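You operate a simulated robot arm through the tools that you are given. There is no shell and no other tool. Be economical: measure what you need, move in short steps, check, and stop when the job is done.

The job below is to be done with a simulated robot arm. You get a single attempt, and the scene is never put back.

TASK
Take the green pad from the top of the spare bench and put it on top of the green lamp. Then take the bottle from the top of the spare bench and put it on the blue mat by the centrifuge. Then press the filter reset button three times. Then press the back chiller latch button to switch it on. Then press the checker button two two times. Then take the orange tag and leave it on top of the dirty filter. Then shut the sorter middle door. Then turn the store limit knob to 10. Then turn the portioner from knob to 3. Then put the drip jug in the basin. Keep to this order. Set down upright: pad, bottle.

It is judged by the outcome, as a careful person would: the job done as asked, and still so three seconds after it is handed in. It fails if anything else is knocked over, pushed out of place, dropped, spilled or broken.

THE ROBOT
A 7-joint arm with a two-finger parallel gripper on a trunk, on a base that drives. Base frame: it is fixed to the floor where the robot stands at the start and does not move with it; the origin is under the middle of the robot, x ahead of it, y to its left, z up; the surface under the hand at the start is at about z = 0.9. Units: m, degrees, N and s.
With the tool pointing down near the work surface it reaches from about 0.3 to 0.72 m from the robot's upright axis, wherever it stands. Its first joint turns from -166.0 to 166.0 degrees. Places, roughly: back chiller latch button [0.5, 2.2, 1]; basin (20x24 cm) [2.6, -4.68, 0.8]; blue mat by the centrifuge (17x15 cm) [2.52, -1.7, 0.9]; bottle [0.5, 0.5, 1]; checker button two [1, 2.2, 0.9]; dirty filter [0.5, -1, 1]; drip jug [0.5, -5.75, 1]; filter reset button [0.2, 2.2, 1.7]; green lamp (6x6x6 cm) [0.6, 0.2, 0.9]; orange tag [-0.75, 2, 1]; pad [0.5, 0, 1]; portioner from knob [2.6, 0.7, 0.9]; sorter middle door [-2.2, -1.5, 1.5]; store limit knob [-2.3, 2.2, 1.2]. Payload 1.57 kg.
Tool frame: the origin (TCP) lies between the finger pads and is the grasp point; the fingertips stand 0.03 m ahead of it; z points along the fingers, y is the line along which they close. Largest opening 0.08 m; finger width 0.017, thickness 0.012; the body of the gripper, 0.04 by 0.082 m, starts 0.08 m behind the TCP.
Orientation is told as [roll, pitch, yaw] about the base's x, y, z axes, in that order, counted from this pose: with the fingers straight down and closing along the base's y, the tool's x points along the base's -x, its y along +y and its z along -z.

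THE INTERFACE
- The arm moves only by the tool servo_tool. Its argument "plan" is a list that holds one entry, the list of rows, each a list of 6 numbers: the shift along the tool's x, y, z in units of 200 mm (1.0 is 200 mm), then the turn, a rotation vector about the tool's x, y, z in units of 90 degrees (1.0 is 90 degrees). In form: [[[dx, dy, dz, rx, ry, rz], ...]]. A call has 1 to 20 rows; each row is the pose to reach, as a shift and turn from the pose commanded when the call began, along the tool's axes at that moment. "grip" is the gripper command, from -1 (shut) to 1 (fully open), values between in proportion, set as the call begins (left out, the last holds). A call with a number of a shift or a turn outside -1 to 1 is refused whole. A row lasts 0.2 s, in which the tool goes at most 0.05 m and 8.6 degrees; a call with a longer step from one row to the next is refused whole, and so is a gripper value outside its range. A pose out of reach is approached as far as the arm can. The call stops where the force on the tool passes 40 N (or 10 N more than at its start, if that is more) or the arm is blocked; 0.2 s more then pass. Each finger travels about 0.072 m/s and halts on what it meets, pressing with about 32 N; the grip force reading is that of the motor and also rises with nothing between the fingers. The clock runs only during rows and for 0.2 s after the last one: add rows that repeat a pose to give the fingers time. The reply holds the time, the measured pose of the TCP, the force on the tool along the base axes, the opening and the grip force, in the units named above and with some noise, with the torque about the TCP (base axes, N m) and any sound that the robot's microphone picked up.
- Cameras (640 x 400 px; columns grow to the right, rows downward): "scene" is now at [0.0016, 0.1224, 1.5893]; the picture's right is [-0.18, -0.98, 0.00], its down [-0.66, 0.12, -0.74] and it looks along [0.73, -0.13, -0.68] (base axes); focal length 214 px, centre (320, 200). "wrist" rides on the gripper at [0.072, -0.007, -0.122] in the tool frame; the picture's right is [0.09, 1.00, 0.00], its down [-0.84, 0.08, -0.54] and it looks along [-0.54, 0.05, 0.84] (tool axes); focal length 238 px, centre (320, 200). There is no depth. A picture from a camera that has moved, and an enlarged one, comes with that camera's place and axes in the base frame and with its lens.
- get_image(camera): a new picture of that camera. No time passes.
- lift_body(by): slides the trunk up (or, below 0, down) by that many m; the arm and the scene camera ride with it, the base frame stays. It gives what a move gives, with no picture.
- drive_base(legs): drives the robot by 1 to 6 legs, each [ahead, left, turn to the left] in m, m and degrees, along the robot's own axes; the way and the turn of a leg run together, so that a leg with both is an arc; at most 1.5 m and 180 degrees a leg. The arm and the cameras ride along, it lands a little off, and it stops where it bumps. It gives what a move gives.
- aim_head(pan, tilt): turns the head with the scene camera to pan (to the left, within 86 degrees either way) and tilt (down, from -29 to 69), counted from straight ahead of the robot. It gives what a move gives.
- enlarge(camera, box): a new picture of the part [left, top, right, bottom] of that camera's present view, enlarged. No time passes.
- sign_off(): hands the job in; it is judged then, once.

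Work in short steps. Places have to be worked out from the pictures, the camera data and where the tool is seen: move nearer, look again, correct. Check each grasp and each placing, and mend what went wrong. You have 207 turns and 184 pictures in all, those below and enlarged ones among them. Open the gripper and draw the arm clear of the work before you hand the job in, unless the task says otherwise; then end with one line.

The tools are called after ">>>" by a JSON object that holds its "api" and its "payload". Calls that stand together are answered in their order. servo_tool: Moves the arm, as the interface text tells. Its arguments: {"type":"object","properties":{"plan":{"type":"array"},"grip":{"type":"number"}},"required":["plan"]} The other tools are called the same way: lift_body (by) slides the trunk up or down; drive_base (legs) drives the base; aim_head (pan, tilt) turns the head that bears the scene camera; get_image (camera) takes a picture; enlarge (camera, box) takes an enlarged picture of a part of a camera's view; sign_off () hands the job in.

At the start:

```text
time_s: 0.0
tool_pos: [0.3932, 0.1057, 1.27]
tool_rot: [0.0, 0.0, 0.0]
ft_force: [0.8, -0.1, 0.3]
wrist_torque: [0.0, -0.02, 0.0]
opening: 0.08
grip_force: 0.0
trunk travel left (down, up): [-0.4, 0.08]
robot x, y, heading: [-0.0004, -0.002, -0.0]
head pan, tilt: [-10.4, 42.5]
```

scene: 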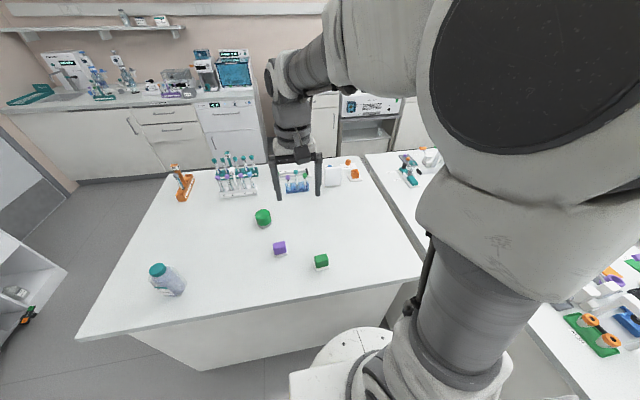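
wrist: 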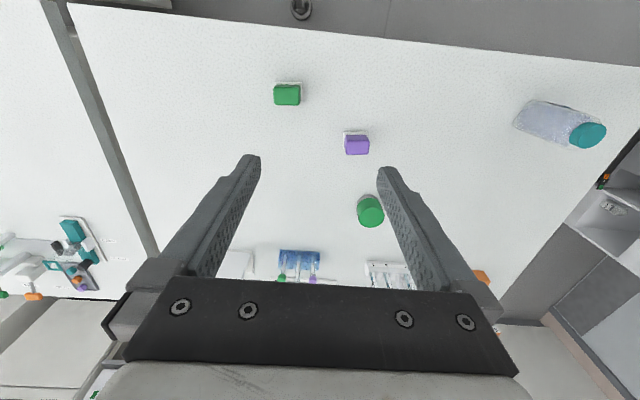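

I'll begin with close looks at the bench objects: the green cube (pad?), the green cylinder (lamp?), and the bottle.

>>> {"api": "enlarge", "payload": {"camera": "scene", "box": [220, 190, 360, 280]}}

>>> {"api": "enlarge", "payload": {"camera": "wrist", "box": [240, 60, 440, 240]}}

```text
4.44 times, centred on (290, 235) of scene
camera zoom: at [0.0016, 0.1224, 1.5893], right [-0.18, -0.98, 0.0], down [-0.66, 0.12, -0.74], along [0.73, -0.13, -0.68], focal length 953 px, centre (453, 44)
```

zoom: 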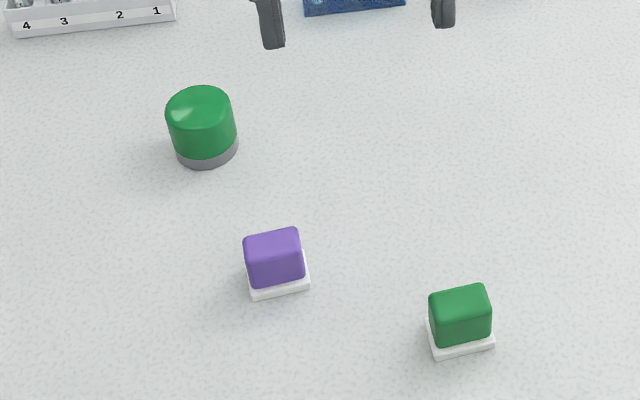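

```text
2.22 times, centred on (340, 150) of wrist
camera zoom: at [0.3206, 0.099, 1.3919], right [-0.09, 1.0, 0.0], down [0.84, 0.08, 0.54], along [0.54, 0.05, -0.84], focal length 530 px, centre (276, 311)
```

zoom: 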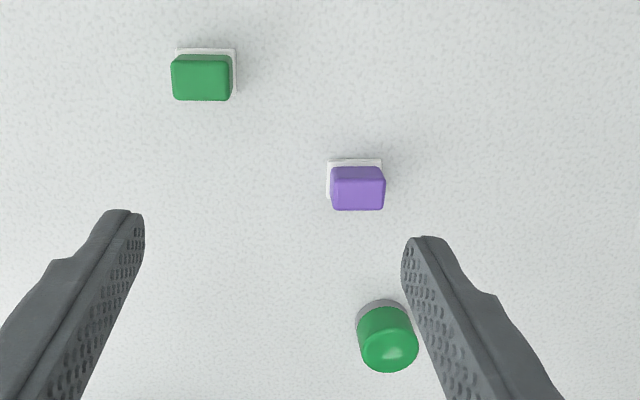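

The green pad (block on a white slab) is near (0.403, 0.045), and the lamp is at about (0.637, 0.249). I move the open gripper above the pad and look again.

>>> {"api": "servo_tool", "payload": {"plan": [[[-0.01, -0.06, 0.19, 0, 0, -0.01], [-0.02, -0.12, 0.38, 0, 0, -0.02], [-0.03, -0.18, 0.57, 0, 0, -0.035], [-0.04, -0.24, 0.76, 0, 0, -0.045], [-0.05, -0.303, 0.95, 0, 0, -0.056], [-0.05, -0.303, 0.95, 0, 0, -0.056]]], "grip": 1}}

>>> {"api": "get_image", "payload": {"camera": "wrist"}}

>>> {"api": "get_image", "payload": {"camera": "scene"}}

```text
time_s: 1.4
tool_pos: [0.4051, 0.0439, 1.0802]
tool_rot: [0.0, -0.1, 5.1]
ft_force: [-0.4, 0.9, -0.2]
wrist_torque: [-0.02, 0.03, -0.02]
opening: 0.08
grip_force: 0.2
trunk travel left (down, up): [-0.4, 0.08]
robot x, y, heading: [-0.0019, 0.001, -0.0]
head pan, tilt: [-10.4, 42.5]
```

```text
179 pictures are left
camera wrist: at [0.3329, 0.031, 1.2019], right [-0.18, 0.98, 0.0], down [0.83, 0.15, 0.54], along [0.53, 0.1, -0.84], focal length 238 px, centre (320, 200)
```

wrist: 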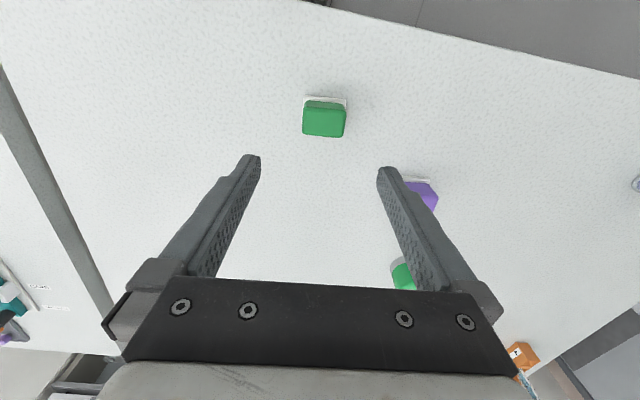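

```text
178 pictures are left
camera scene: at [0.0017, 0.1224, 1.5893], right [-0.18, -0.98, 0.0], down [-0.66, 0.12, -0.74], along [0.73, -0.13, -0.68], focal length 214 px, centre (320, 200)
```

scene: 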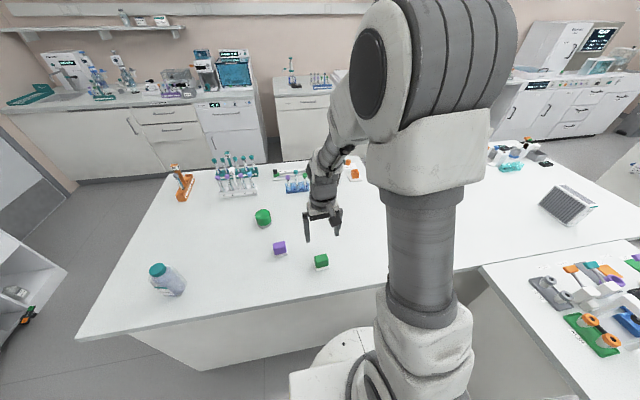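

The pad is 5 mm to the tool's +y and aligned with the fingers. I descend to z≈0.937, leaving the tips about 7 mm above the table, then close in the next call.

>>> {"api": "servo_tool", "payload": {"plan": [[[0.01, 0.022, 0.2, 0, 0, 0], [0.015, 0.022, 0.4, 0, 0, 0], [0.015, 0.022, 0.55, 0, 0, 0], [0.015, 0.022, 0.65, 0, 0, 0], [0.015, 0.022, 0.715, 0, 0, 0], [0.015, 0.022, 0.715, 0, 0, 0]]]}}

>>> {"api": "get_image", "payload": {"camera": "wrist"}}

```text
time_s: 2.8
tool_pos: [0.4004, 0.0501, 0.9361]
tool_rot: [0.0, 0.1, 5.0]
ft_force: [-0.5, -0.6, 1.2]
wrist_torque: [0.05, -0.02, 0.01]
opening: 0.0799
grip_force: 0.0
trunk travel left (down, up): [-0.4, 0.08]
robot x, y, heading: [0.0022, 0.0007, -0.1]
head pan, tilt: [-10.4, 42.5]
```

```text
177 pictures are left
camera wrist: at [0.3279, 0.0368, 1.0582], right [-0.18, 0.98, 0.0], down [0.83, 0.15, 0.54], along [0.53, 0.1, -0.84], focal length 238 px, centre (320, 200)
```

wrist: 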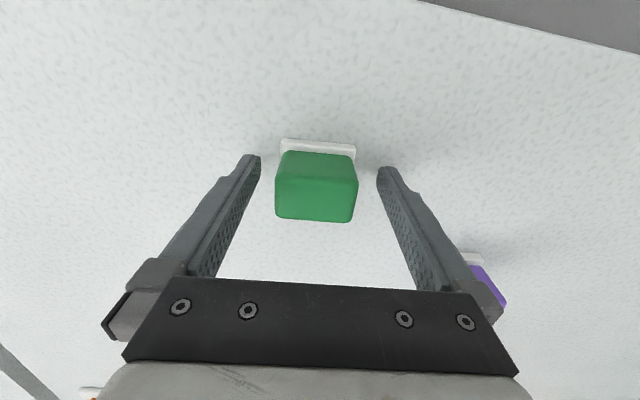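

The pad sits centred between the fingers; I close on it.

>>> {"api": "servo_tool", "payload": {"plan": [[[0, 0, 0, 0, 0, 0], [0, 0, 0, 0, 0, 0], [0, 0, 0, 0, 0, 0], [0, 0, 0, 0, 0, 0]]], "grip": -1}}

>>> {"api": "servo_tool", "payload": {"plan": [[[0, 0, -0.15, 0, 0, 0], [0, 0, -0.35, 0, 0, 0], [0, 0, -0.55, 0, 0, 0], [0, 0, -0.55, 0, 0, 0]]]}}

>>> {"api": "get_image", "payload": {"camera": "wrist"}}

```text
time_s: 3.8
tool_pos: [0.4008, 0.0493, 0.937]
tool_rot: [0.0, 0.0, 5.1]
ft_force: [-0.1, -0.1, -0.6]
wrist_torque: [-0.01, -0.02, -0.04]
opening: 0.0487
grip_force: 31.9
trunk travel left (down, up): [-0.4, 0.08]
robot x, y, heading: [-0.0004, -0.0007, 0.1]
head pan, tilt: [-10.4, 42.5]
```

```text
time_s: 4.8
tool_pos: [0.4022, 0.0483, 1.0457]
tool_rot: [0.0, 0.1, 5.1]
ft_force: [-0.2, 0.8, 0.0]
wrist_torque: [0.0, 0.01, -0.03]
opening: 0.0484
grip_force: 32.0
trunk travel left (down, up): [-0.4, 0.08]
robot x, y, heading: [0.003, 0.0005, -0.1]
head pan, tilt: [-10.4, 42.5]
```

```text
176 pictures are left
camera wrist: at [0.3304, 0.0362, 1.1684], right [-0.18, 0.98, 0.0], down [0.83, 0.15, 0.54], along [0.53, 0.1, -0.84], focal length 238 px, centre (320, 200)
```

wrist: 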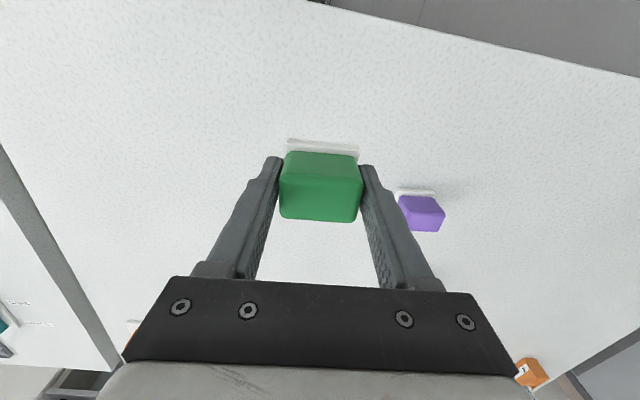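

The pad is held firmly (0.048 opening). I move it toward the lamp, keeping it high, and look from nearby.

>>> {"api": "servo_tool", "payload": {"plan": [[[-0.143, 0.123, -0.1, 0, 0, 0], [-0.286, 0.246, -0.1, 0, 0, 0], [-0.43, 0.369, -0.1, 0, 0, 0], [-0.572, 0.492, -0.1, 0, 0, 0], [-0.715, 0.615, -0.1, 0, 0, 0], [-0.857, 0.738, -0.1, 0, 0, 0], [-0.857, 0.738, -0.1, 0, 0, 0]]]}}

>>> {"api": "get_image", "payload": {"camera": "wrist"}}

>>> {"api": "get_image", "payload": {"camera": "scene"}}

```text
time_s: 6.4
tool_pos: [0.5601, 0.2097, 1.0682]
tool_rot: [0.0, 0.0, 5.1]
ft_force: [-0.2, 0.5, -0.1]
wrist_torque: [0.0, 0.01, 0.03]
opening: 0.0487
grip_force: 31.8
trunk travel left (down, up): [-0.4, 0.08]
robot x, y, heading: [0.0001, -0.0055, -0.0]
head pan, tilt: [-10.4, 42.5]
```

```text
175 pictures are left
camera wrist: at [0.4884, 0.1976, 1.1904], right [-0.18, 0.98, 0.0], down [0.83, 0.15, 0.54], along [0.53, 0.1, -0.84], focal length 238 px, centre (320, 200)
```

wrist: 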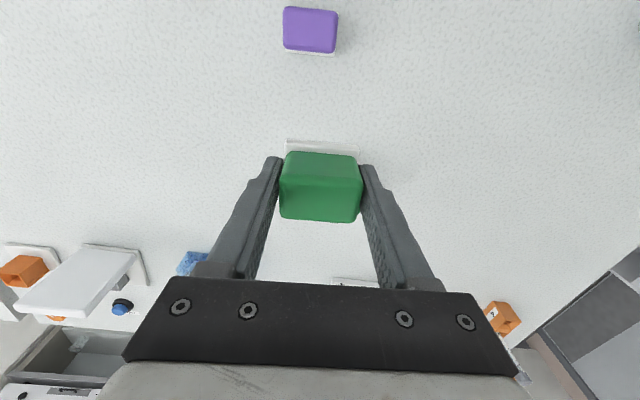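

```text
174 pictures are left
camera scene: at [0.0018, 0.1225, 1.5893], right [-0.18, -0.98, 0.0], down [-0.66, 0.12, -0.74], along [0.73, -0.13, -0.68], focal length 214 px, centre (320, 200)
```

scene: 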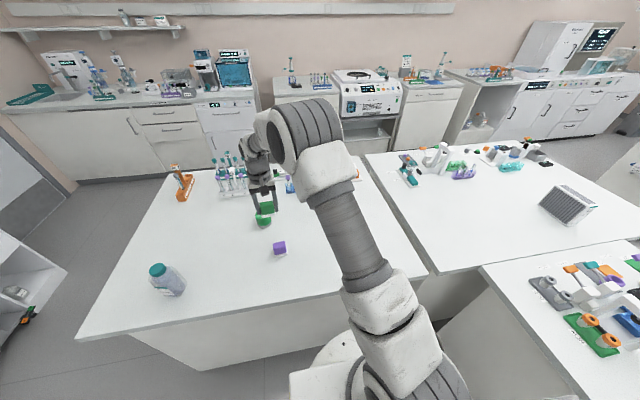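

Lamp centre solves to about (0.638, 0.246) from both views. I move above it, offset for the pad sitting 5 mm back in the grip, and check.

>>> {"api": "servo_tool", "payload": {"plan": [[[-0.14, 0.05, 0, 0, 0, 0], [-0.29, 0.1, 0, 0, 0, 0], [-0.43, 0.148, 0.06, 0, 0, 0], [-0.43, 0.148, 0.14, 0, 0, 0], [-0.43, 0.148, 0.14, 0, 0, 0]]]}}

>>> {"api": "enlarge", "payload": {"camera": "scene", "box": [220, 170, 320, 235]}}

>>> {"api": "get_image", "payload": {"camera": "wrist"}}

```text
time_s: 7.6
tool_pos: [0.6416, 0.2488, 1.0402]
tool_rot: [0.0, 0.1, 5.1]
ft_force: [0.1, 0.2, -0.3]
wrist_torque: [-0.01, 0.04, 0.01]
opening: 0.0488
grip_force: 31.8
trunk travel left (down, up): [-0.4, 0.08]
robot x, y, heading: [0.001, -0.0012, -0.0]
head pan, tilt: [-10.4, 42.5]
```

```text
6.15 times, centred on (270, 202) of scene
camera zoom: at [0.0016, 0.1224, 1.5893], right [-0.18, -0.98, 0.0], down [-0.66, 0.12, -0.74], along [0.73, -0.13, -0.68], focal length 1320 px, centre (628, 185)
```

zoom: 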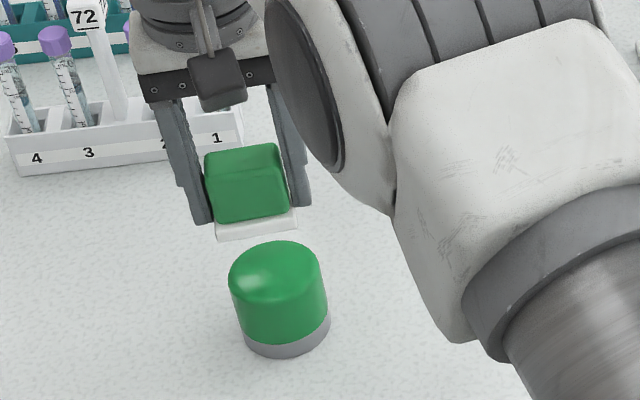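

```text
172 pictures are left
camera wrist: at [0.5696, 0.2364, 1.1613], right [-0.18, 0.98, 0.0], down [0.83, 0.15, 0.54], along [0.53, 0.1, -0.84], focal length 238 px, centre (320, 200)
```

wrist: 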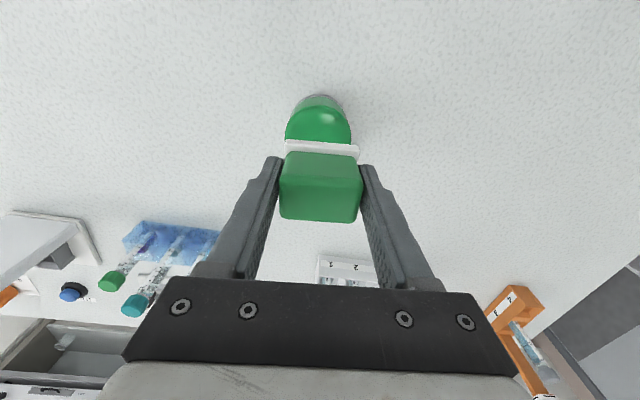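

Alignment over the lamp looks right. I lower slowly to near the expected contact (TCP ≈ 0.999).

>>> {"api": "servo_tool", "payload": {"plan": [[[0, 0, 0.08, 0, 0, 0], [0, 0, 0.14, 0, 0, 0], [0, 0, 0.18, 0, 0, 0], [0, 0, 0.2, 0, 0, 0], [0, 0, 0.21, 0, 0, 0], [0, 0, 0.21, 0, 0, 0]]]}}

>>> {"api": "enlarge", "payload": {"camera": "scene", "box": [220, 170, 320, 235]}}

```text
time_s: 9.0
tool_pos: [0.6401, 0.2472, 0.9961]
tool_rot: [-0.1, 0.0, 5.2]
ft_force: [0.4, -0.5, -0.4]
wrist_torque: [-0.01, 0.02, 0.01]
opening: 0.0486
grip_force: 31.7
trunk travel left (down, up): [-0.4, 0.08]
robot x, y, heading: [-0.0004, 0.0011, -0.2]
head pan, tilt: [-10.4, 42.5]
```

```text
6.15 times, centred on (270, 202) of scene
camera zoom: at [0.0017, 0.1224, 1.5893], right [-0.18, -0.98, 0.0], down [-0.66, 0.12, -0.74], along [0.73, -0.13, -0.68], focal length 1320 px, centre (628, 185)
```

zoom: 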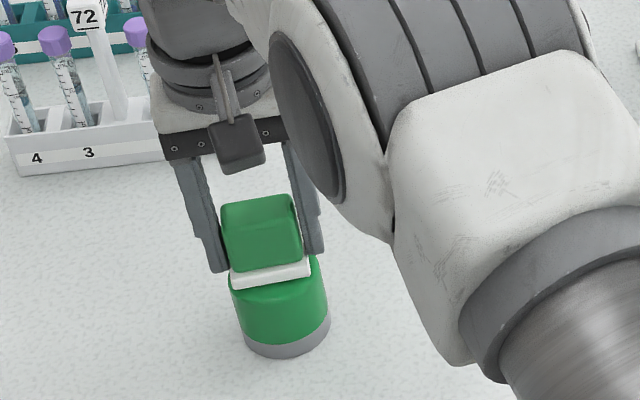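

The slab appears about 9 mm too far forward and 3 mm left of the lamp's centre. I lift slightly and shift it.

>>> {"api": "servo_tool", "payload": {"plan": [[[0, 0, -0.04, 0, 0, 0], [0.025, -0.006, -0.04, 0, 0, 0], [0.046, -0.011, -0.03, 0, 0, 0], [0.046, -0.011, -0.01, 0, 0, 0], [0.046, -0.011, 0.0, 0, 0, 0], [0.046, -0.011, 0.0, 0, 0, 0]]]}}

>>> {"api": "enlarge", "payload": {"camera": "scene", "box": [240, 190, 290, 230]}}

>>> {"api": "get_image", "payload": {"camera": "wrist"}}

```text
time_s: 10.4
tool_pos: [0.6323, 0.2462, 0.9979]
tool_rot: [0.0, -0.1, 5.1]
ft_force: [-0.4, -0.6, 0.5]
wrist_torque: [-0.02, 0.01, 0.0]
opening: 0.0487
grip_force: 31.2
trunk travel left (down, up): [-0.4, 0.08]
robot x, y, heading: [0.0009, 0.0009, 0.1]
head pan, tilt: [-10.4, 42.5]
```

```text
10.00 times, centred on (265, 210) of scene
camera zoom: at [0.0016, 0.1224, 1.5893], right [-0.18, -0.98, 0.0], down [-0.66, 0.12, -0.74], along [0.73, -0.13, -0.68], focal length 2145 px, centre (870, 100)
```

zoom: 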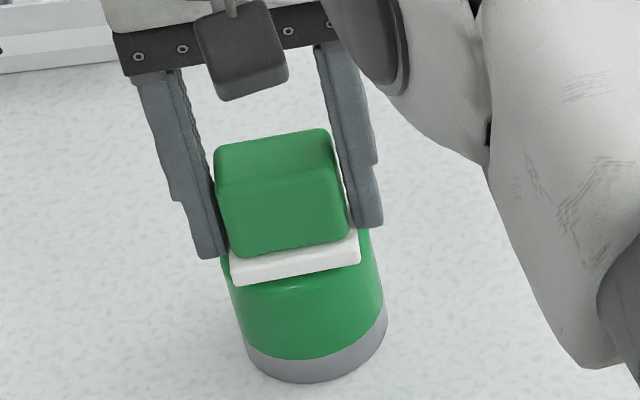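

```text
169 pictures are left
camera wrist: at [0.5602, 0.2327, 1.1186], right [-0.18, 0.98, 0.0], down [0.83, 0.15, 0.54], along [0.53, 0.1, -0.84], focal length 238 px, centre (320, 200)
```

wrist: 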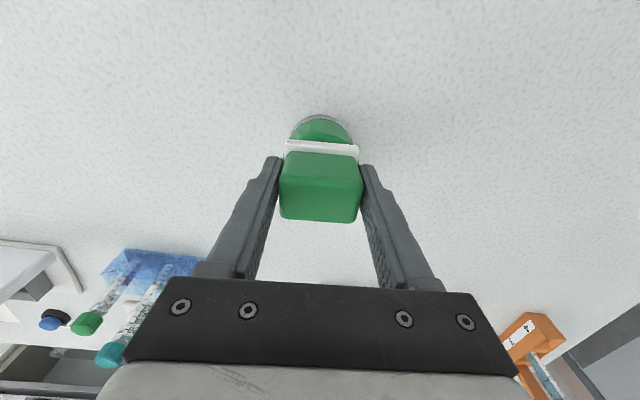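

Well centred now. I lower in 1 mm steps to find contact.

>>> {"api": "servo_tool", "payload": {"plan": [[[0, 0, 0.005, 0, 0, 0], [0, 0, 0.01, 0, 0, 0], [0, 0, 0.015, 0, 0, 0], [0, 0, 0.015, 0, 0, 0]]]}}

```text
time_s: 11.4
tool_pos: [0.6341, 0.2448, 0.9948]
tool_rot: [0.0, -0.1, 5.1]
ft_force: [-0.2, 0.0, 2.8]
wrist_torque: [0.01, 0.02, 0.01]
opening: 0.0489
grip_force: 32.5
trunk travel left (down, up): [-0.4, 0.08]
robot x, y, heading: [-0.004, -0.0013, -0.1]
head pan, tilt: [-10.4, 42.5]
```

A 2.8 N upward force shows contact is starting. I release with the fingers spreading, then retreat straight up.

>>> {"api": "servo_tool", "payload": {"plan": [[[0, 0, 0.003, 0, 0, 0], [0, 0, 0.003, 0, 0, 0], [0, 0, 0.003, 0, 0, 0], [0, 0, 0.003, 0, 0, 0]]], "grip": 1}}

>>> {"api": "servo_tool", "payload": {"plan": [[[0, 0, -0.1, 0, 0, 0], [0, 0, -0.25, 0, 0, 0], [0, 0, -0.45, 0, 0, 0], [0, 0, -0.65, 0, 0, 0], [0, 0, -0.65, 0, 0, 0]]]}}

>>> {"api": "enlarge", "payload": {"camera": "scene", "box": [240, 190, 290, 230]}}

>>> {"api": "get_image", "payload": {"camera": "wrist"}}

```text
time_s: 12.4
tool_pos: [0.6319, 0.2436, 0.9927]
tool_rot: [0.0, 0.0, 5.0]
ft_force: [-0.4, -0.2, 0.3]
wrist_torque: [0.01, 0.01, -0.03]
opening: 0.0802
grip_force: 0.1
trunk travel left (down, up): [-0.4, 0.08]
robot x, y, heading: [0.0009, -0.0002, -0.1]
head pan, tilt: [-10.4, 42.5]
```

```text
time_s: 13.6
tool_pos: [0.6335, 0.2452, 1.1222]
tool_rot: [0.0, -0.1, 5.1]
ft_force: [1.0, -0.9, 0.5]
wrist_torque: [0.01, -0.01, -0.01]
opening: 0.0799
grip_force: 0.0
trunk travel left (down, up): [-0.4, 0.08]
robot x, y, heading: [0.0028, 0.0004, -0.0]
head pan, tilt: [-10.4, 42.5]
```

```text
10.00 times, centred on (265, 210) of scene
camera zoom: at [0.0015, 0.1224, 1.5893], right [-0.18, -0.98, 0.0], down [-0.66, 0.12, -0.74], along [0.73, -0.13, -0.68], focal length 2145 px, centre (870, 100)
```

zoom: 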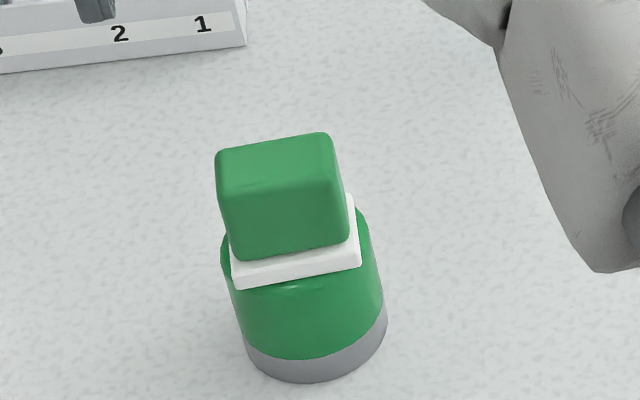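

```text
167 pictures are left
camera wrist: at [0.5604, 0.2318, 1.2442], right [-0.18, 0.98, 0.0], down [0.83, 0.15, 0.54], along [0.53, 0.1, -0.84], focal length 238 px, centre (320, 200)
```

wrist: 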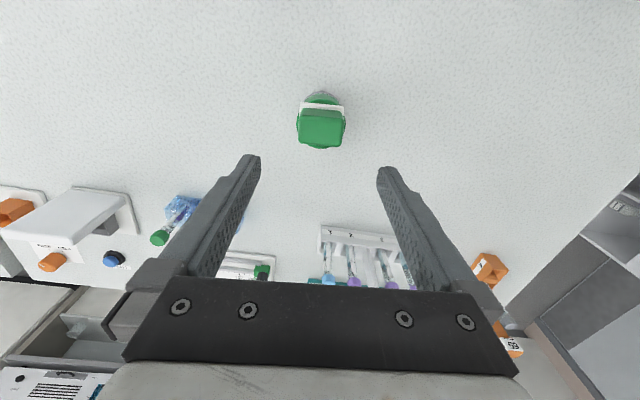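

The pad is upright on the lamp. Next, the bottle: I aim the head at it for a close view.

>>> {"api": "aim_head", "payload": {"pan": 40, "tilt": 45}}

>>> {"api": "get_image", "payload": {"camera": "scene"}}

```text
time_s: 14.8
tool_pos: [0.6339, 0.244, 1.1216]
tool_rot: [0.0, 0.0, 5.1]
ft_force: [-0.8, 0.5, -0.2]
wrist_torque: [-0.01, 0.03, 0.04]
opening: 0.0801
grip_force: 0.0
trunk travel left (down, up): [-0.4, 0.08]
robot x, y, heading: [0.0013, -0.0018, 0.0]
head pan, tilt: [40.0, 45.0]
```

```text
166 pictures are left
camera scene: at [-0.018, 0.1896, 1.5856], right [0.64, -0.77, 0.0], down [-0.54, -0.45, -0.71], along [0.54, 0.45, -0.71], focal length 214 px, centre (320, 200)
```

scene: 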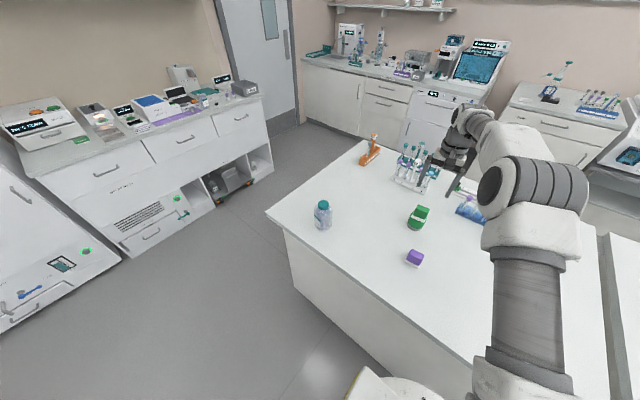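

>>> {"api": "enlarge", "payload": {"camera": "scene", "box": [290, 190, 354, 240]}}

```text
8.00 times, centred on (322, 215) of scene
camera zoom: at [-0.018, 0.1896, 1.5856], right [0.64, -0.77, 0.0], down [-0.54, -0.45, -0.71], along [0.54, 0.45, -0.71], focal length 1716 px, centre (304, 80)
```

zoom: 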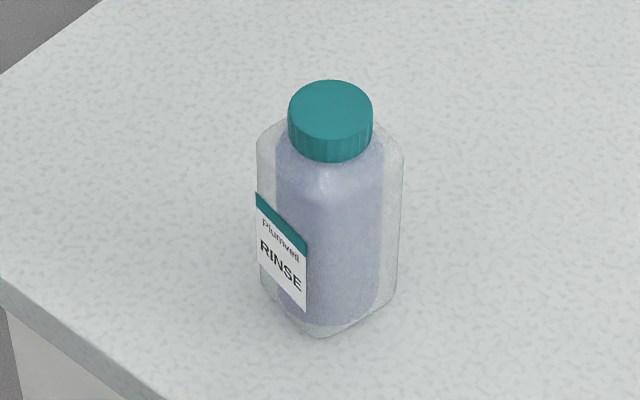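

Bottle: height ≈0.13 m, square body ≈5 cm, centre ≈(0.399, 0.520), edges yawed about −10°. I move above it in two hops, turning to yaw −10°.

>>> {"api": "servo_tool", "payload": {"plan": [[[0.132, 0.183, -0.05, 0, 0, 0.042], [0.264, 0.367, -0.1, 0, 0, 0.084], [0.396, 0.55, -0.1, 0, 0, 0.126], [0.528, 0.734, -0.1, 0, 0, 0.167], [0.528, 0.734, -0.1, 0, 0, 0.167]]]}}

>>> {"api": "servo_tool", "payload": {"plan": [[[0.175, 0.143, 0, 0, 0, 0], [0.35, 0.286, 0, 0, 0, 0], [0.525, 0.43, 0, 0, 0, 0], [0.7, 0.572, 0, 0, 0, 0], [0.7, 0.572, 0, 0, 0, 0]]]}}

>>> {"api": "get_image", "payload": {"camera": "wrist"}}

>>> {"api": "get_image", "payload": {"camera": "scene"}}

```text
time_s: 16.0
tool_pos: [0.5124, 0.3813, 1.1436]
tool_rot: [0.0, -0.1, -10.2]
ft_force: [-0.5, 0.2, -0.3]
wrist_torque: [0.02, -0.01, 0.01]
opening: 0.0798
grip_force: 0.1
trunk travel left (down, up): [-0.4, 0.08]
robot x, y, heading: [0.0002, 0.0026, -0.1]
head pan, tilt: [40.0, 45.0]
```

```text
time_s: 17.2
tool_pos: [0.3935, 0.5204, 1.1431]
tool_rot: [0.0, 0.0, -10.0]
ft_force: [-0.1, 0.5, -0.2]
wrist_torque: [0.0, -0.01, 0.02]
opening: 0.0802
grip_force: 0.1
trunk travel left (down, up): [-0.4, 0.08]
robot x, y, heading: [0.0006, 0.0024, 0.1]
head pan, tilt: [40.0, 45.0]
```

```text
164 pictures are left
camera wrist: at [0.3206, 0.5272, 1.2637], right [0.08, 1.0, 0.0], down [0.84, -0.07, 0.54], along [0.54, -0.04, -0.84], focal length 238 px, centre (320, 200)
```

wrist: 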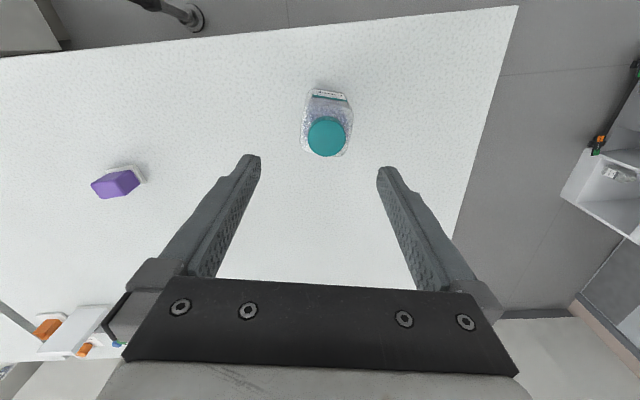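

```text
163 pictures are left
camera scene: at [-0.0181, 0.1898, 1.5856], right [0.64, -0.77, 0.0], down [-0.54, -0.45, -0.71], along [0.54, 0.45, -0.71], focal length 214 px, centre (320, 200)
```

scene: 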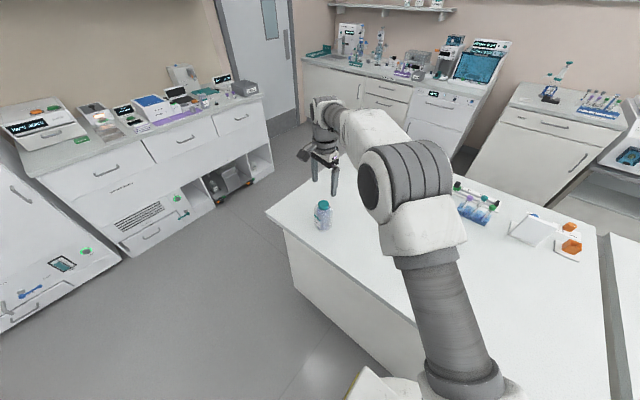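

The cap centre computes to (0.397, 0.528). I align another 5° and descend around the bottle body.

>>> {"api": "servo_tool", "payload": {"plan": [[[-0.011, 0.036, 0.1, 0, 0, 0.056], [-0.011, 0.036, 0.3, 0, 0, 0.056], [-0.011, 0.036, 0.45, 0, 0, 0.056], [-0.011, 0.036, 0.6, 0, 0, 0.056], [-0.011, 0.036, 0.72, 0, 0, 0.056], [-0.011, 0.036, 0.83, 0, 0, 0.056], [-0.011, 0.036, 0.83, 0, 0, 0.056]]]}}

>>> {"api": "get_image", "payload": {"camera": "wrist"}}

>>> {"api": "enlarge", "payload": {"camera": "scene", "box": [280, 160, 376, 240]}}

```text
time_s: 18.8
tool_pos: [0.3996, 0.5256, 0.9779]
tool_rot: [0.0, 0.0, -15.0]
ft_force: [0.0, -0.5, 0.1]
wrist_torque: [0.01, 0.0, 0.01]
opening: 0.0801
grip_force: 0.1
trunk travel left (down, up): [-0.4, 0.08]
robot x, y, heading: [-0.0008, 0.0014, 0.0]
head pan, tilt: [40.0, 45.0]
```

```text
162 pictures are left
camera wrist: at [0.3272, 0.5383, 1.0992], right [0.17, 0.99, 0.0], down [0.83, -0.14, 0.54], along [0.53, -0.09, -0.84], focal length 238 px, centre (320, 200)
```

wrist: 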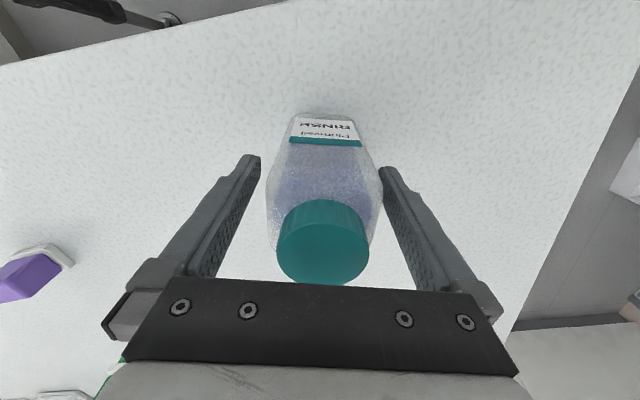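

```text
5.00 times, centred on (328, 200) of scene
camera zoom: at [-0.018, 0.1897, 1.5856], right [0.64, -0.77, 0.0], down [-0.54, -0.45, -0.71], along [0.54, 0.45, -0.71], focal length 1072 px, centre (280, 200)
```

zoom: 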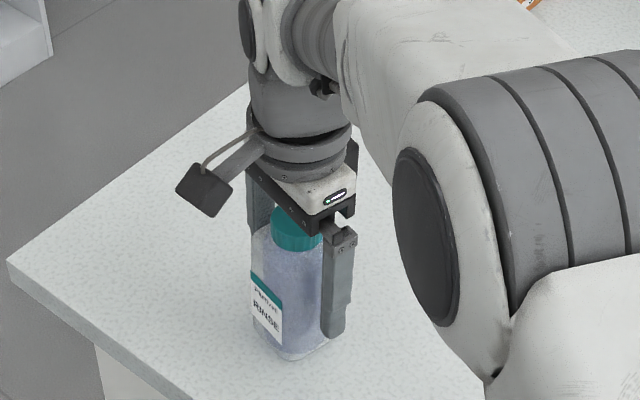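

The bottle is centred between the fingers. Close and lift.

>>> {"api": "servo_tool", "payload": {"plan": [[[0, 0, 0, 0, 0, 0], [0, 0, 0, 0, 0, 0], [0, 0, 0, 0, 0, 0], [0, 0, 0, 0, 0, 0]]], "grip": -1}}

>>> {"api": "servo_tool", "payload": {"plan": [[[0, 0, -0.15, 0, 0, 0], [0, 0, -0.35, 0, 0, 0], [0, 0, -0.55, 0, 0, 0], [0, 0, -0.75, 0, 0, 0], [0, 0, -0.75, 0, 0, 0]]]}}

>>> {"api": "get_image", "payload": {"camera": "wrist"}}

>>> {"api": "aim_head", "payload": {"pan": -45, "tilt": 25}}

>>> {"api": "get_image", "payload": {"camera": "scene"}}

```text
time_s: 19.8
tool_pos: [0.3995, 0.5256, 0.9778]
tool_rot: [0.0, 0.0, -15.1]
ft_force: [0.2, 0.0, 0.1]
wrist_torque: [0.0, -0.04, 0.04]
opening: 0.0559
grip_force: 31.7
trunk travel left (down, up): [-0.4, 0.08]
robot x, y, heading: [0.0003, 0.0007, -0.1]
head pan, tilt: [40.0, 45.0]
```

```text
time_s: 21.0
tool_pos: [0.401, 0.5238, 1.127]
tool_rot: [0.0, 0.0, -15.0]
ft_force: [-0.1, 0.5, -2.3]
wrist_torque: [0.0, 0.01, 0.0]
opening: 0.056
grip_force: 31.7
trunk travel left (down, up): [-0.4, 0.08]
robot x, y, heading: [0.003, 0.0031, 0.0]
head pan, tilt: [40.0, 45.0]
```

```text
160 pictures are left
camera wrist: at [0.3275, 0.5364, 1.2497], right [0.17, 0.99, 0.0], down [0.83, -0.14, 0.54], along [0.53, -0.09, -0.84], focal length 238 px, centre (320, 200)
```

wrist: 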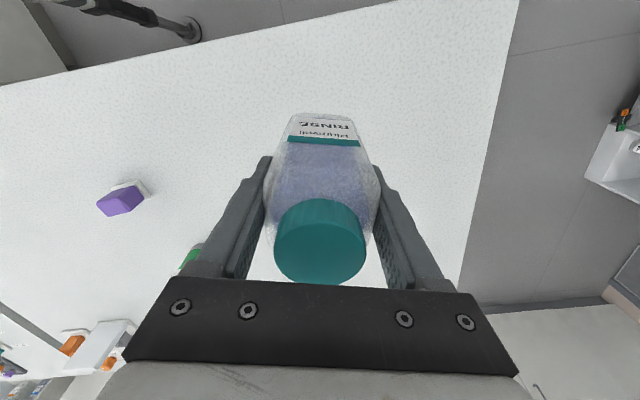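

```text
time_s: 22.6
tool_pos: [0.3992, 0.5244, 1.127]
tool_rot: [0.0, 0.0, -15.0]
ft_force: [0.4, -0.2, -2.5]
wrist_torque: [-0.01, 0.04, -0.01]
opening: 0.056
grip_force: 32.3
trunk travel left (down, up): [-0.4, 0.08]
robot x, y, heading: [0.0031, -0.0021, 0.0]
head pan, tilt: [-45.0, 25.0]
```

```text
159 pictures are left
camera scene: at [-0.015, 0.0725, 1.6162], right [-0.71, -0.71, 0.0], down [-0.3, 0.3, -0.91], along [0.64, -0.64, -0.42], focal length 214 px, centre (320, 200)
```

scene: 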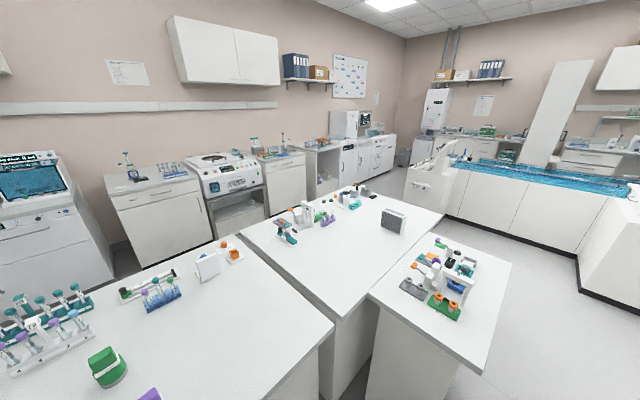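

The bottle is lifted securely. I enlarge the view to find the centrifuge mat and the route.

>>> {"api": "enlarge", "payload": {"camera": "scene", "box": [90, 100, 330, 250]}}

>>> {"api": "aim_head", "payload": {"pan": 0, "tilt": 35}}

>>> {"api": "get_image", "payload": {"camera": "scene"}}

>>> {"api": "aim_head", "payload": {"pan": 60, "tilt": 30}}

>>> {"api": "get_image", "payload": {"camera": "scene"}}

```text
2.67 times, centred on (210, 175) of scene
camera zoom: at [-0.015, 0.0725, 1.6162], right [-0.71, -0.71, 0.0], down [-0.3, 0.3, -0.91], along [0.64, -0.64, -0.42], focal length 572 px, centre (613, 267)
```

zoom: 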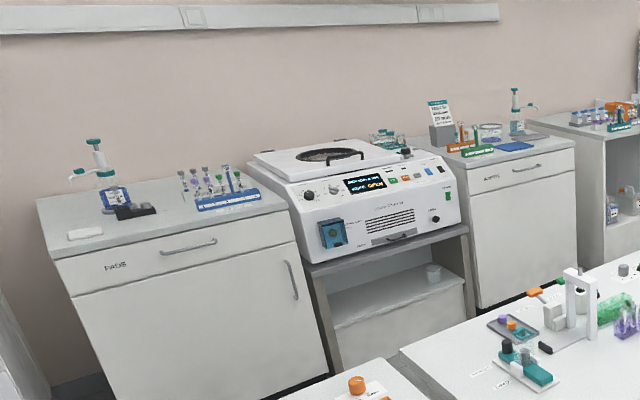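

```text
time_s: 23.7
tool_pos: [0.3991, 0.5246, 1.1285]
tool_rot: [0.0, 0.0, -15.0]
ft_force: [-0.6, 0.6, -2.0]
wrist_torque: [-0.03, 0.0, 0.02]
opening: 0.0556
grip_force: 31.8
trunk travel left (down, up): [-0.4, 0.08]
robot x, y, heading: [0.0005, -0.0022, -0.0]
head pan, tilt: [0.0, 35.0]
```

```text
157 pictures are left
camera scene: at [0.0079, 0.1375, 1.6004], right [0.0, -1.0, 0.0], down [-0.57, 0.0, -0.82], along [0.82, 0.0, -0.57], focal length 214 px, centre (320, 200)
```

scene: 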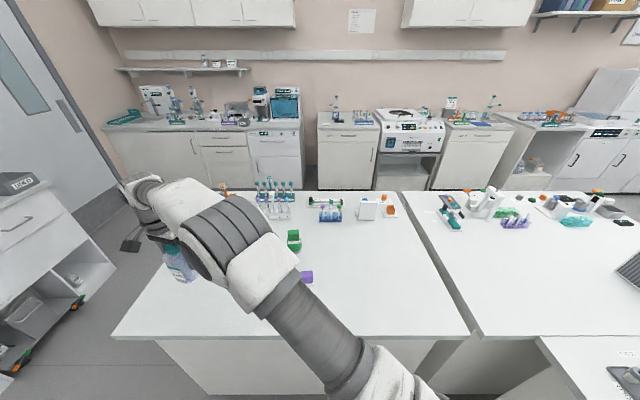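

```text
time_s: 25.0
tool_pos: [0.3994, 0.5249, 1.128]
tool_rot: [0.1, -0.1, -15.0]
ft_force: [-0.6, -0.1, -1.7]
wrist_torque: [-0.03, -0.03, 0.01]
opening: 0.0559
grip_force: 32.1
trunk travel left (down, up): [-0.4, 0.08]
robot x, y, heading: [0.0001, 0.0032, -0.0]
head pan, tilt: [60.0, 30.0]
```

```text
156 pictures are left
camera scene: at [-0.0349, 0.2159, 1.6082], right [0.87, -0.5, 0.0], down [-0.25, -0.43, -0.87], along [0.43, 0.75, -0.5], focal length 214 px, centre (320, 200)
```

scene: 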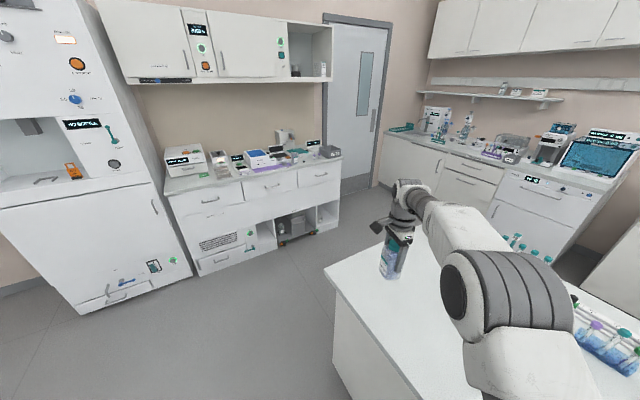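

Map: the spare bench spans x 0.3–1.13, y<0.75; left counter front at y≈1.92; front counters at x≈2.3; blue mat ≈(2.55,−1.73). I bring the bottle in front of the robot and higher before driving.

>>> {"api": "servo_tool", "payload": {"plan": [[[-0.06, -0.19, -0.09, 0, 0, -0.04], [-0.12, -0.38, -0.18, 0, 0, -0.08], [-0.18, -0.57, -0.27, 0, 0, -0.12], [-0.24, -0.76, -0.36, 0, 0, -0.16], [-0.24, -0.76, -0.36, 0, 0, -0.167]]]}}

>>> {"api": "servo_tool", "payload": {"plan": [[[0.0, -0.23, 0, 0, 0, 0], [0.0, -0.46, 0, 0, 0, 0], [0.0, -0.69, 0, 0, 0, 0], [0.0, -0.92, 0, 0, 0, 0]]]}}

>>> {"api": "servo_tool", "payload": {"plan": [[[0.05, -0.22, 0, 0, 0, 0], [0.1, -0.44, 0, 0, 0, 0], [0.15, -0.62, 0, 0, 0, 0], [0.15, -0.62, 0, 0, 0, 0]]]}}

>>> {"api": "aim_head", "payload": {"pan": 60, "tilt": 50}}

>>> {"api": "get_image", "payload": {"camera": "scene"}}

```text
time_s: 26.2
tool_pos: [0.4067, 0.3662, 1.1989]
tool_rot: [0.0, 0.0, 0.0]
ft_force: [0.4, -0.8, -2.4]
wrist_torque: [0.0, -0.01, 0.01]
opening: 0.056
grip_force: 32.2
trunk travel left (down, up): [-0.4, 0.08]
robot x, y, heading: [0.0011, 0.0012, -0.1]
head pan, tilt: [60.0, 30.0]
```

```text
time_s: 27.2
tool_pos: [0.4069, 0.1816, 1.1998]
tool_rot: [0.0, -0.1, 0.0]
ft_force: [0.3, 0.1, -2.5]
wrist_torque: [0.0, 0.0, 0.02]
opening: 0.056
grip_force: 32.2
trunk travel left (down, up): [-0.4, 0.08]
robot x, y, heading: [0.0021, 0.0036, -0.1]
head pan, tilt: [60.0, 30.0]
```

```text
time_s: 28.2
tool_pos: [0.3754, 0.0585, 1.2008]
tool_rot: [0.0, 0.0, 0.0]
ft_force: [0.4, -0.7, -2.9]
wrist_torque: [-0.01, 0.01, 0.0]
opening: 0.0558
grip_force: 31.9
trunk travel left (down, up): [-0.4, 0.08]
robot x, y, heading: [-0.0034, -0.0015, -0.0]
head pan, tilt: [60.0, 30.0]
```

```text
time_s: 29.0
tool_pos: [0.374, 0.0585, 1.2009]
tool_rot: [0.0, 0.0, 0.0]
ft_force: [1.0, 0.8, -2.6]
wrist_torque: [0.0, 0.0, -0.01]
opening: 0.0558
grip_force: 32.2
trunk travel left (down, up): [-0.4, 0.08]
robot x, y, heading: [-0.0018, -0.0009, 0.2]
head pan, tilt: [60.0, 50.0]
```

```text
155 pictures are left
camera scene: at [-0.0416, 0.2041, 1.5788], right [0.87, -0.5, 0.0], down [-0.38, -0.66, -0.64], along [0.32, 0.56, -0.77], focal length 214 px, centre (320, 200)
```

scene: 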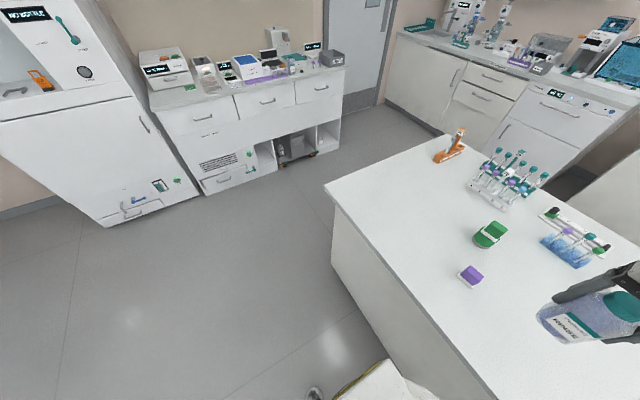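

The floor to the left is clear. I back off, strafe left, and drive forward into the front aisle.

>>> {"api": "drive_base", "payload": {"legs": [[-0.2, 0, 0], [0, 1.3, 0], [1.0, 0, 0], [0.92, 0, 0]]}}

>>> {"api": "aim_head", "payload": {"pan": -70, "tilt": 35}}

>>> {"api": "get_image", "payload": {"camera": "scene"}}

```text
time_s: 53.0
tool_pos: [2.0965, 1.3685, 1.2001]
tool_rot: [0.0, 0.1, -0.4]
ft_force: [0.1, -0.2, -2.4]
wrist_torque: [-0.01, -0.03, 0.0]
opening: 0.0559
grip_force: 32.1
trunk travel left (down, up): [-0.4, 0.08]
robot x, y, heading: [1.7208, 1.3175, -0.2]
head pan, tilt: [60.0, 50.0]
```

```text
time_s: 55.2
tool_pos: [2.0961, 1.3686, 1.201]
tool_rot: [0.0, 0.0, -0.4]
ft_force: [-0.2, -0.4, -2.7]
wrist_torque: [0.0, 0.04, -0.03]
opening: 0.0559
grip_force: 32.0
trunk travel left (down, up): [-0.4, 0.08]
robot x, y, heading: [1.7218, 1.3116, -0.3]
head pan, tilt: [-70.0, 35.0]
```

```text
154 pictures are left
camera scene: at [1.671, 1.3681, 1.6005], right [-0.94, -0.34, 0.0], down [-0.19, 0.54, -0.82], along [0.27, -0.77, -0.57], focal length 214 px, centre (320, 200)
```

scene: 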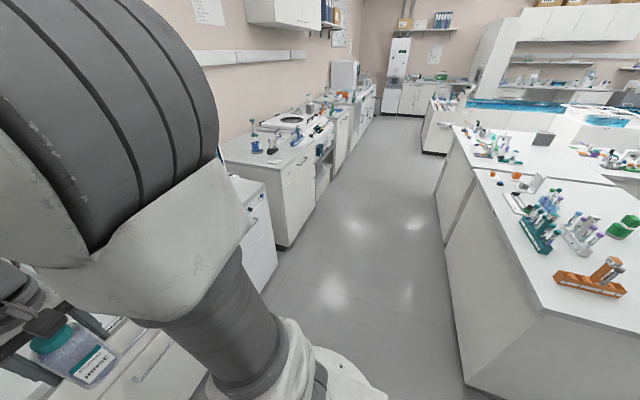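

The aisle is clear; I strafe right along it toward the centrifuge.

>>> {"api": "drive_base", "payload": {"legs": [[0, -1.5, 0.3], [0, -1.5, 0]]}}

>>> {"api": "aim_head", "payload": {"pan": -10, "tilt": 40}}

>>> {"api": "get_image", "payload": {"camera": "scene"}}

>>> {"api": "get_image", "payload": {"camera": "wrist"}}

```text
time_s: 77.5
tool_pos: [2.0723, -1.6272, 1.1998]
tool_rot: [0.0, 0.0, 0.2]
ft_force: [0.5, 0.0, -2.0]
wrist_torque: [0.01, 0.02, 0.02]
opening: 0.0556
grip_force: 31.8
trunk travel left (down, up): [-0.4, 0.08]
robot x, y, heading: [1.6939, -1.6867, -0.2]
head pan, tilt: [-70.0, 35.0]
```

```text
time_s: 78.8
tool_pos: [2.0718, -1.6274, 1.1993]
tool_rot: [0.0, 0.0, 0.1]
ft_force: [-0.3, 0.2, -2.4]
wrist_torque: [-0.01, 0.01, 0.01]
opening: 0.0556
grip_force: 32.2
trunk travel left (down, up): [-0.4, 0.08]
robot x, y, heading: [1.6963, -1.6868, 0.3]
head pan, tilt: [-10.0, 40.0]
```

```text
153 pictures are left
camera scene: at [1.7001, -1.5638, 1.5929], right [-0.17, -0.99, 0.0], down [-0.63, 0.11, -0.77], along [0.75, -0.13, -0.64], focal length 214 px, centre (320, 200)
```

scene: 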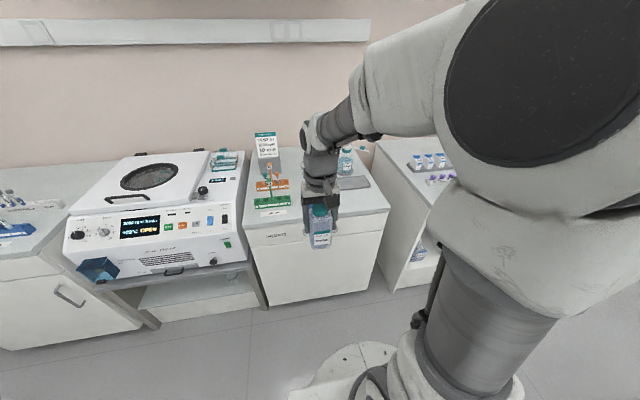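

```text
152 pictures are left
camera wrist: at [1.9994, -1.6331, 1.3223], right [-0.09, 1.0, 0.0], down [0.84, 0.08, 0.54], along [0.54, 0.05, -0.84], focal length 238 px, centre (320, 200)
```

wrist: 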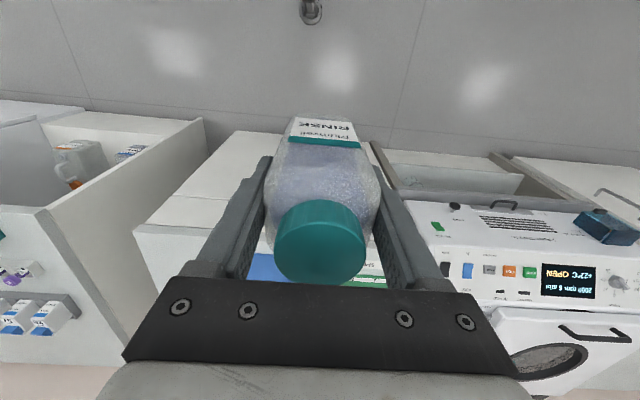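

I drive 0.17 m closer and look again for the mat.

>>> {"api": "drive_base", "payload": {"legs": [[0.17, 0, 0]]}}

>>> {"api": "aim_head", "payload": {"pan": -10, "tilt": 50}}

>>> {"api": "get_image", "payload": {"camera": "scene"}}

>>> {"api": "get_image", "payload": {"camera": "wrist"}}

```text
time_s: 80.5
tool_pos: [2.2456, -1.6285, 1.2005]
tool_rot: [0.0, 0.0, 0.0]
ft_force: [0.6, 0.3, -2.7]
wrist_torque: [0.01, 0.0, 0.02]
opening: 0.0557
grip_force: 31.5
trunk travel left (down, up): [-0.4, 0.08]
robot x, y, heading: [1.8675, -1.6872, -0.2]
head pan, tilt: [-10.0, 40.0]
```

```text
time_s: 81.3
tool_pos: [2.2454, -1.6284, 1.2004]
tool_rot: [0.0, 0.0, 0.0]
ft_force: [0.4, 0.0, -2.1]
wrist_torque: [0.04, 0.01, 0.02]
opening: 0.0557
grip_force: 31.8
trunk travel left (down, up): [-0.4, 0.08]
robot x, y, heading: [1.8709, -1.6879, -0.1]
head pan, tilt: [-10.0, 50.0]
```

```text
151 pictures are left
camera scene: at [1.8654, -1.5622, 1.5788], right [-0.17, -0.98, 0.0], down [-0.75, 0.13, -0.64], along [0.63, -0.11, -0.77], focal length 214 px, centre (320, 200)
```

scene: 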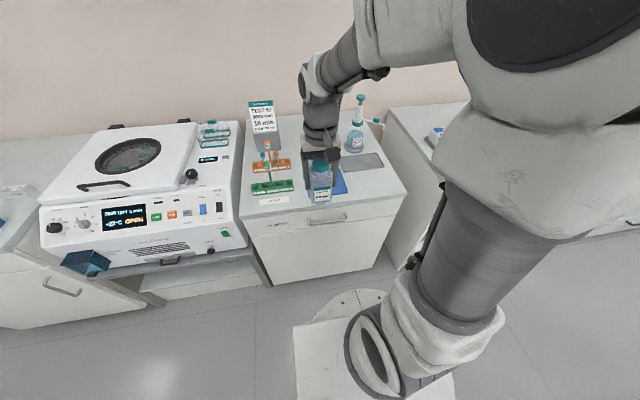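

```text
150 pictures are left
camera wrist: at [2.1723, -1.634, 1.3223], right [-0.09, 1.0, 0.0], down [0.84, 0.08, 0.54], along [0.54, 0.05, -0.84], focal length 238 px, centre (320, 200)
```

wrist: 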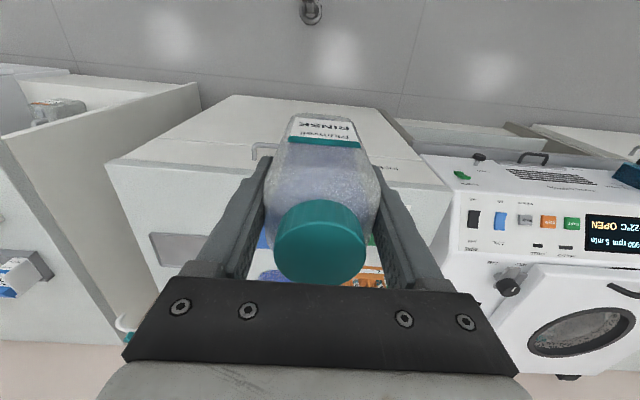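

>>> {"api": "enlarge", "payload": {"camera": "scene", "box": [240, 85, 410, 225]}}

```text
2.86 times, centred on (325, 155) of scene
camera zoom: at [1.8654, -1.5622, 1.5788], right [-0.17, -0.98, 0.0], down [-0.75, 0.13, -0.64], along [0.63, -0.11, -0.77], focal length 613 px, centre (306, 329)
```

zoom: 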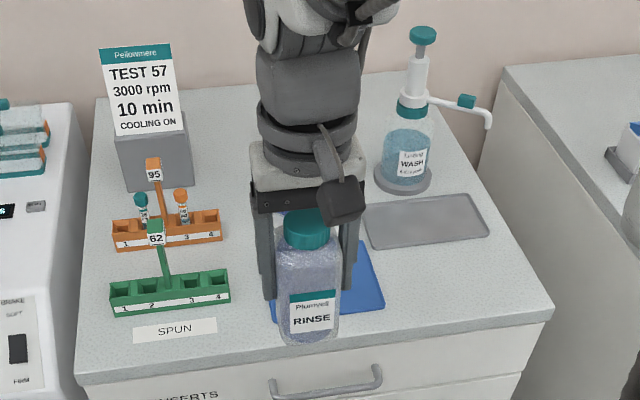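

The mat spans x 2.444–2.594, y −1.785…−1.613; centre (2.519, −1.70). I move the bottle over it.

>>> {"api": "servo_tool", "payload": {"plan": [[[-0.22, -0.06, 0, 0, 0, 0], [-0.44, -0.12, 0, 0, 0, 0], [-0.66, -0.18, 0, 0, 0, 0], [-0.88, -0.24, 0, 0, 0, 0], [-0.88, -0.24, 0, 0, 0, 0]]]}}

>>> {"api": "servo_tool", "payload": {"plan": [[[-0.2, -0.06, 0.1, 0, 0, 0], [-0.4, -0.11, 0.2, 0, 0, 0], [-0.5, -0.118, 0.4, 0, 0, 0], [-0.5, -0.118, 0.6, 0, 0, 0], [-0.5, -0.118, 0.8, 0, 0, 0], [-0.5, -0.118, 0.9, 0, 0, 0], [-0.5, -0.118, 0.9, 0, 0, 0]]]}}

>>> {"api": "enlarge", "payload": {"camera": "scene", "box": [240, 85, 410, 225]}}

>>> {"api": "get_image", "payload": {"camera": "wrist"}}

```text
time_s: 82.5
tool_pos: [2.421, -1.6778, 1.2008]
tool_rot: [0.0, 0.0, 0.0]
ft_force: [0.8, 0.0, -2.9]
wrist_torque: [0.0, -0.03, 0.01]
opening: 0.0559
grip_force: 31.8
trunk travel left (down, up): [-0.4, 0.08]
robot x, y, heading: [1.8673, -1.6874, -0.2]
head pan, tilt: [-10.0, 50.0]
```

```text
time_s: 84.1
tool_pos: [2.5201, -1.7011, 1.0219]
tool_rot: [-0.1, 0.0, 0.0]
ft_force: [-0.4, 0.3, -3.2]
wrist_torque: [0.03, 0.0, 0.01]
opening: 0.0556
grip_force: 32.6
trunk travel left (down, up): [-0.4, 0.08]
robot x, y, heading: [1.8694, -1.6877, -0.2]
head pan, tilt: [-10.0, 50.0]
```

```text
2.86 times, centred on (325, 155) of scene
camera zoom: at [1.8655, -1.5622, 1.5787], right [-0.17, -0.98, 0.0], down [-0.75, 0.13, -0.64], along [0.63, -0.11, -0.77], focal length 613 px, centre (306, 329)
```

zoom: 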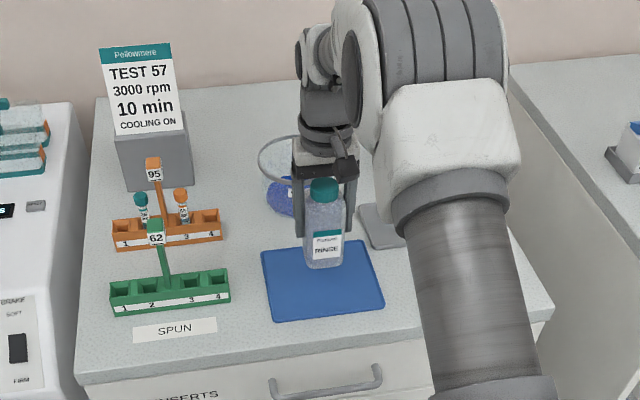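

```text
147 pictures are left
camera wrist: at [2.4473, -1.7073, 1.144], right [-0.09, 1.0, 0.0], down [0.84, 0.08, 0.54], along [0.54, 0.05, -0.84], focal length 238 px, centre (320, 200)
```

wrist: 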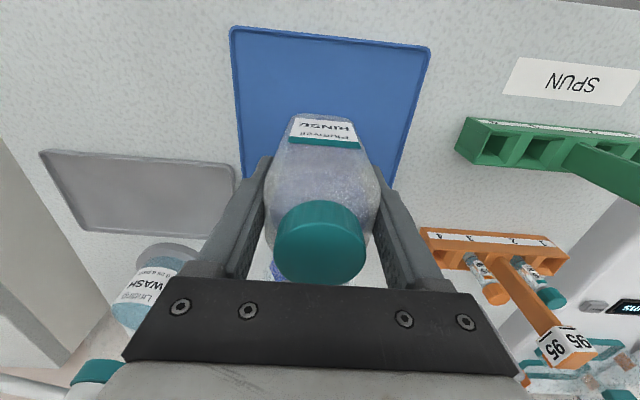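

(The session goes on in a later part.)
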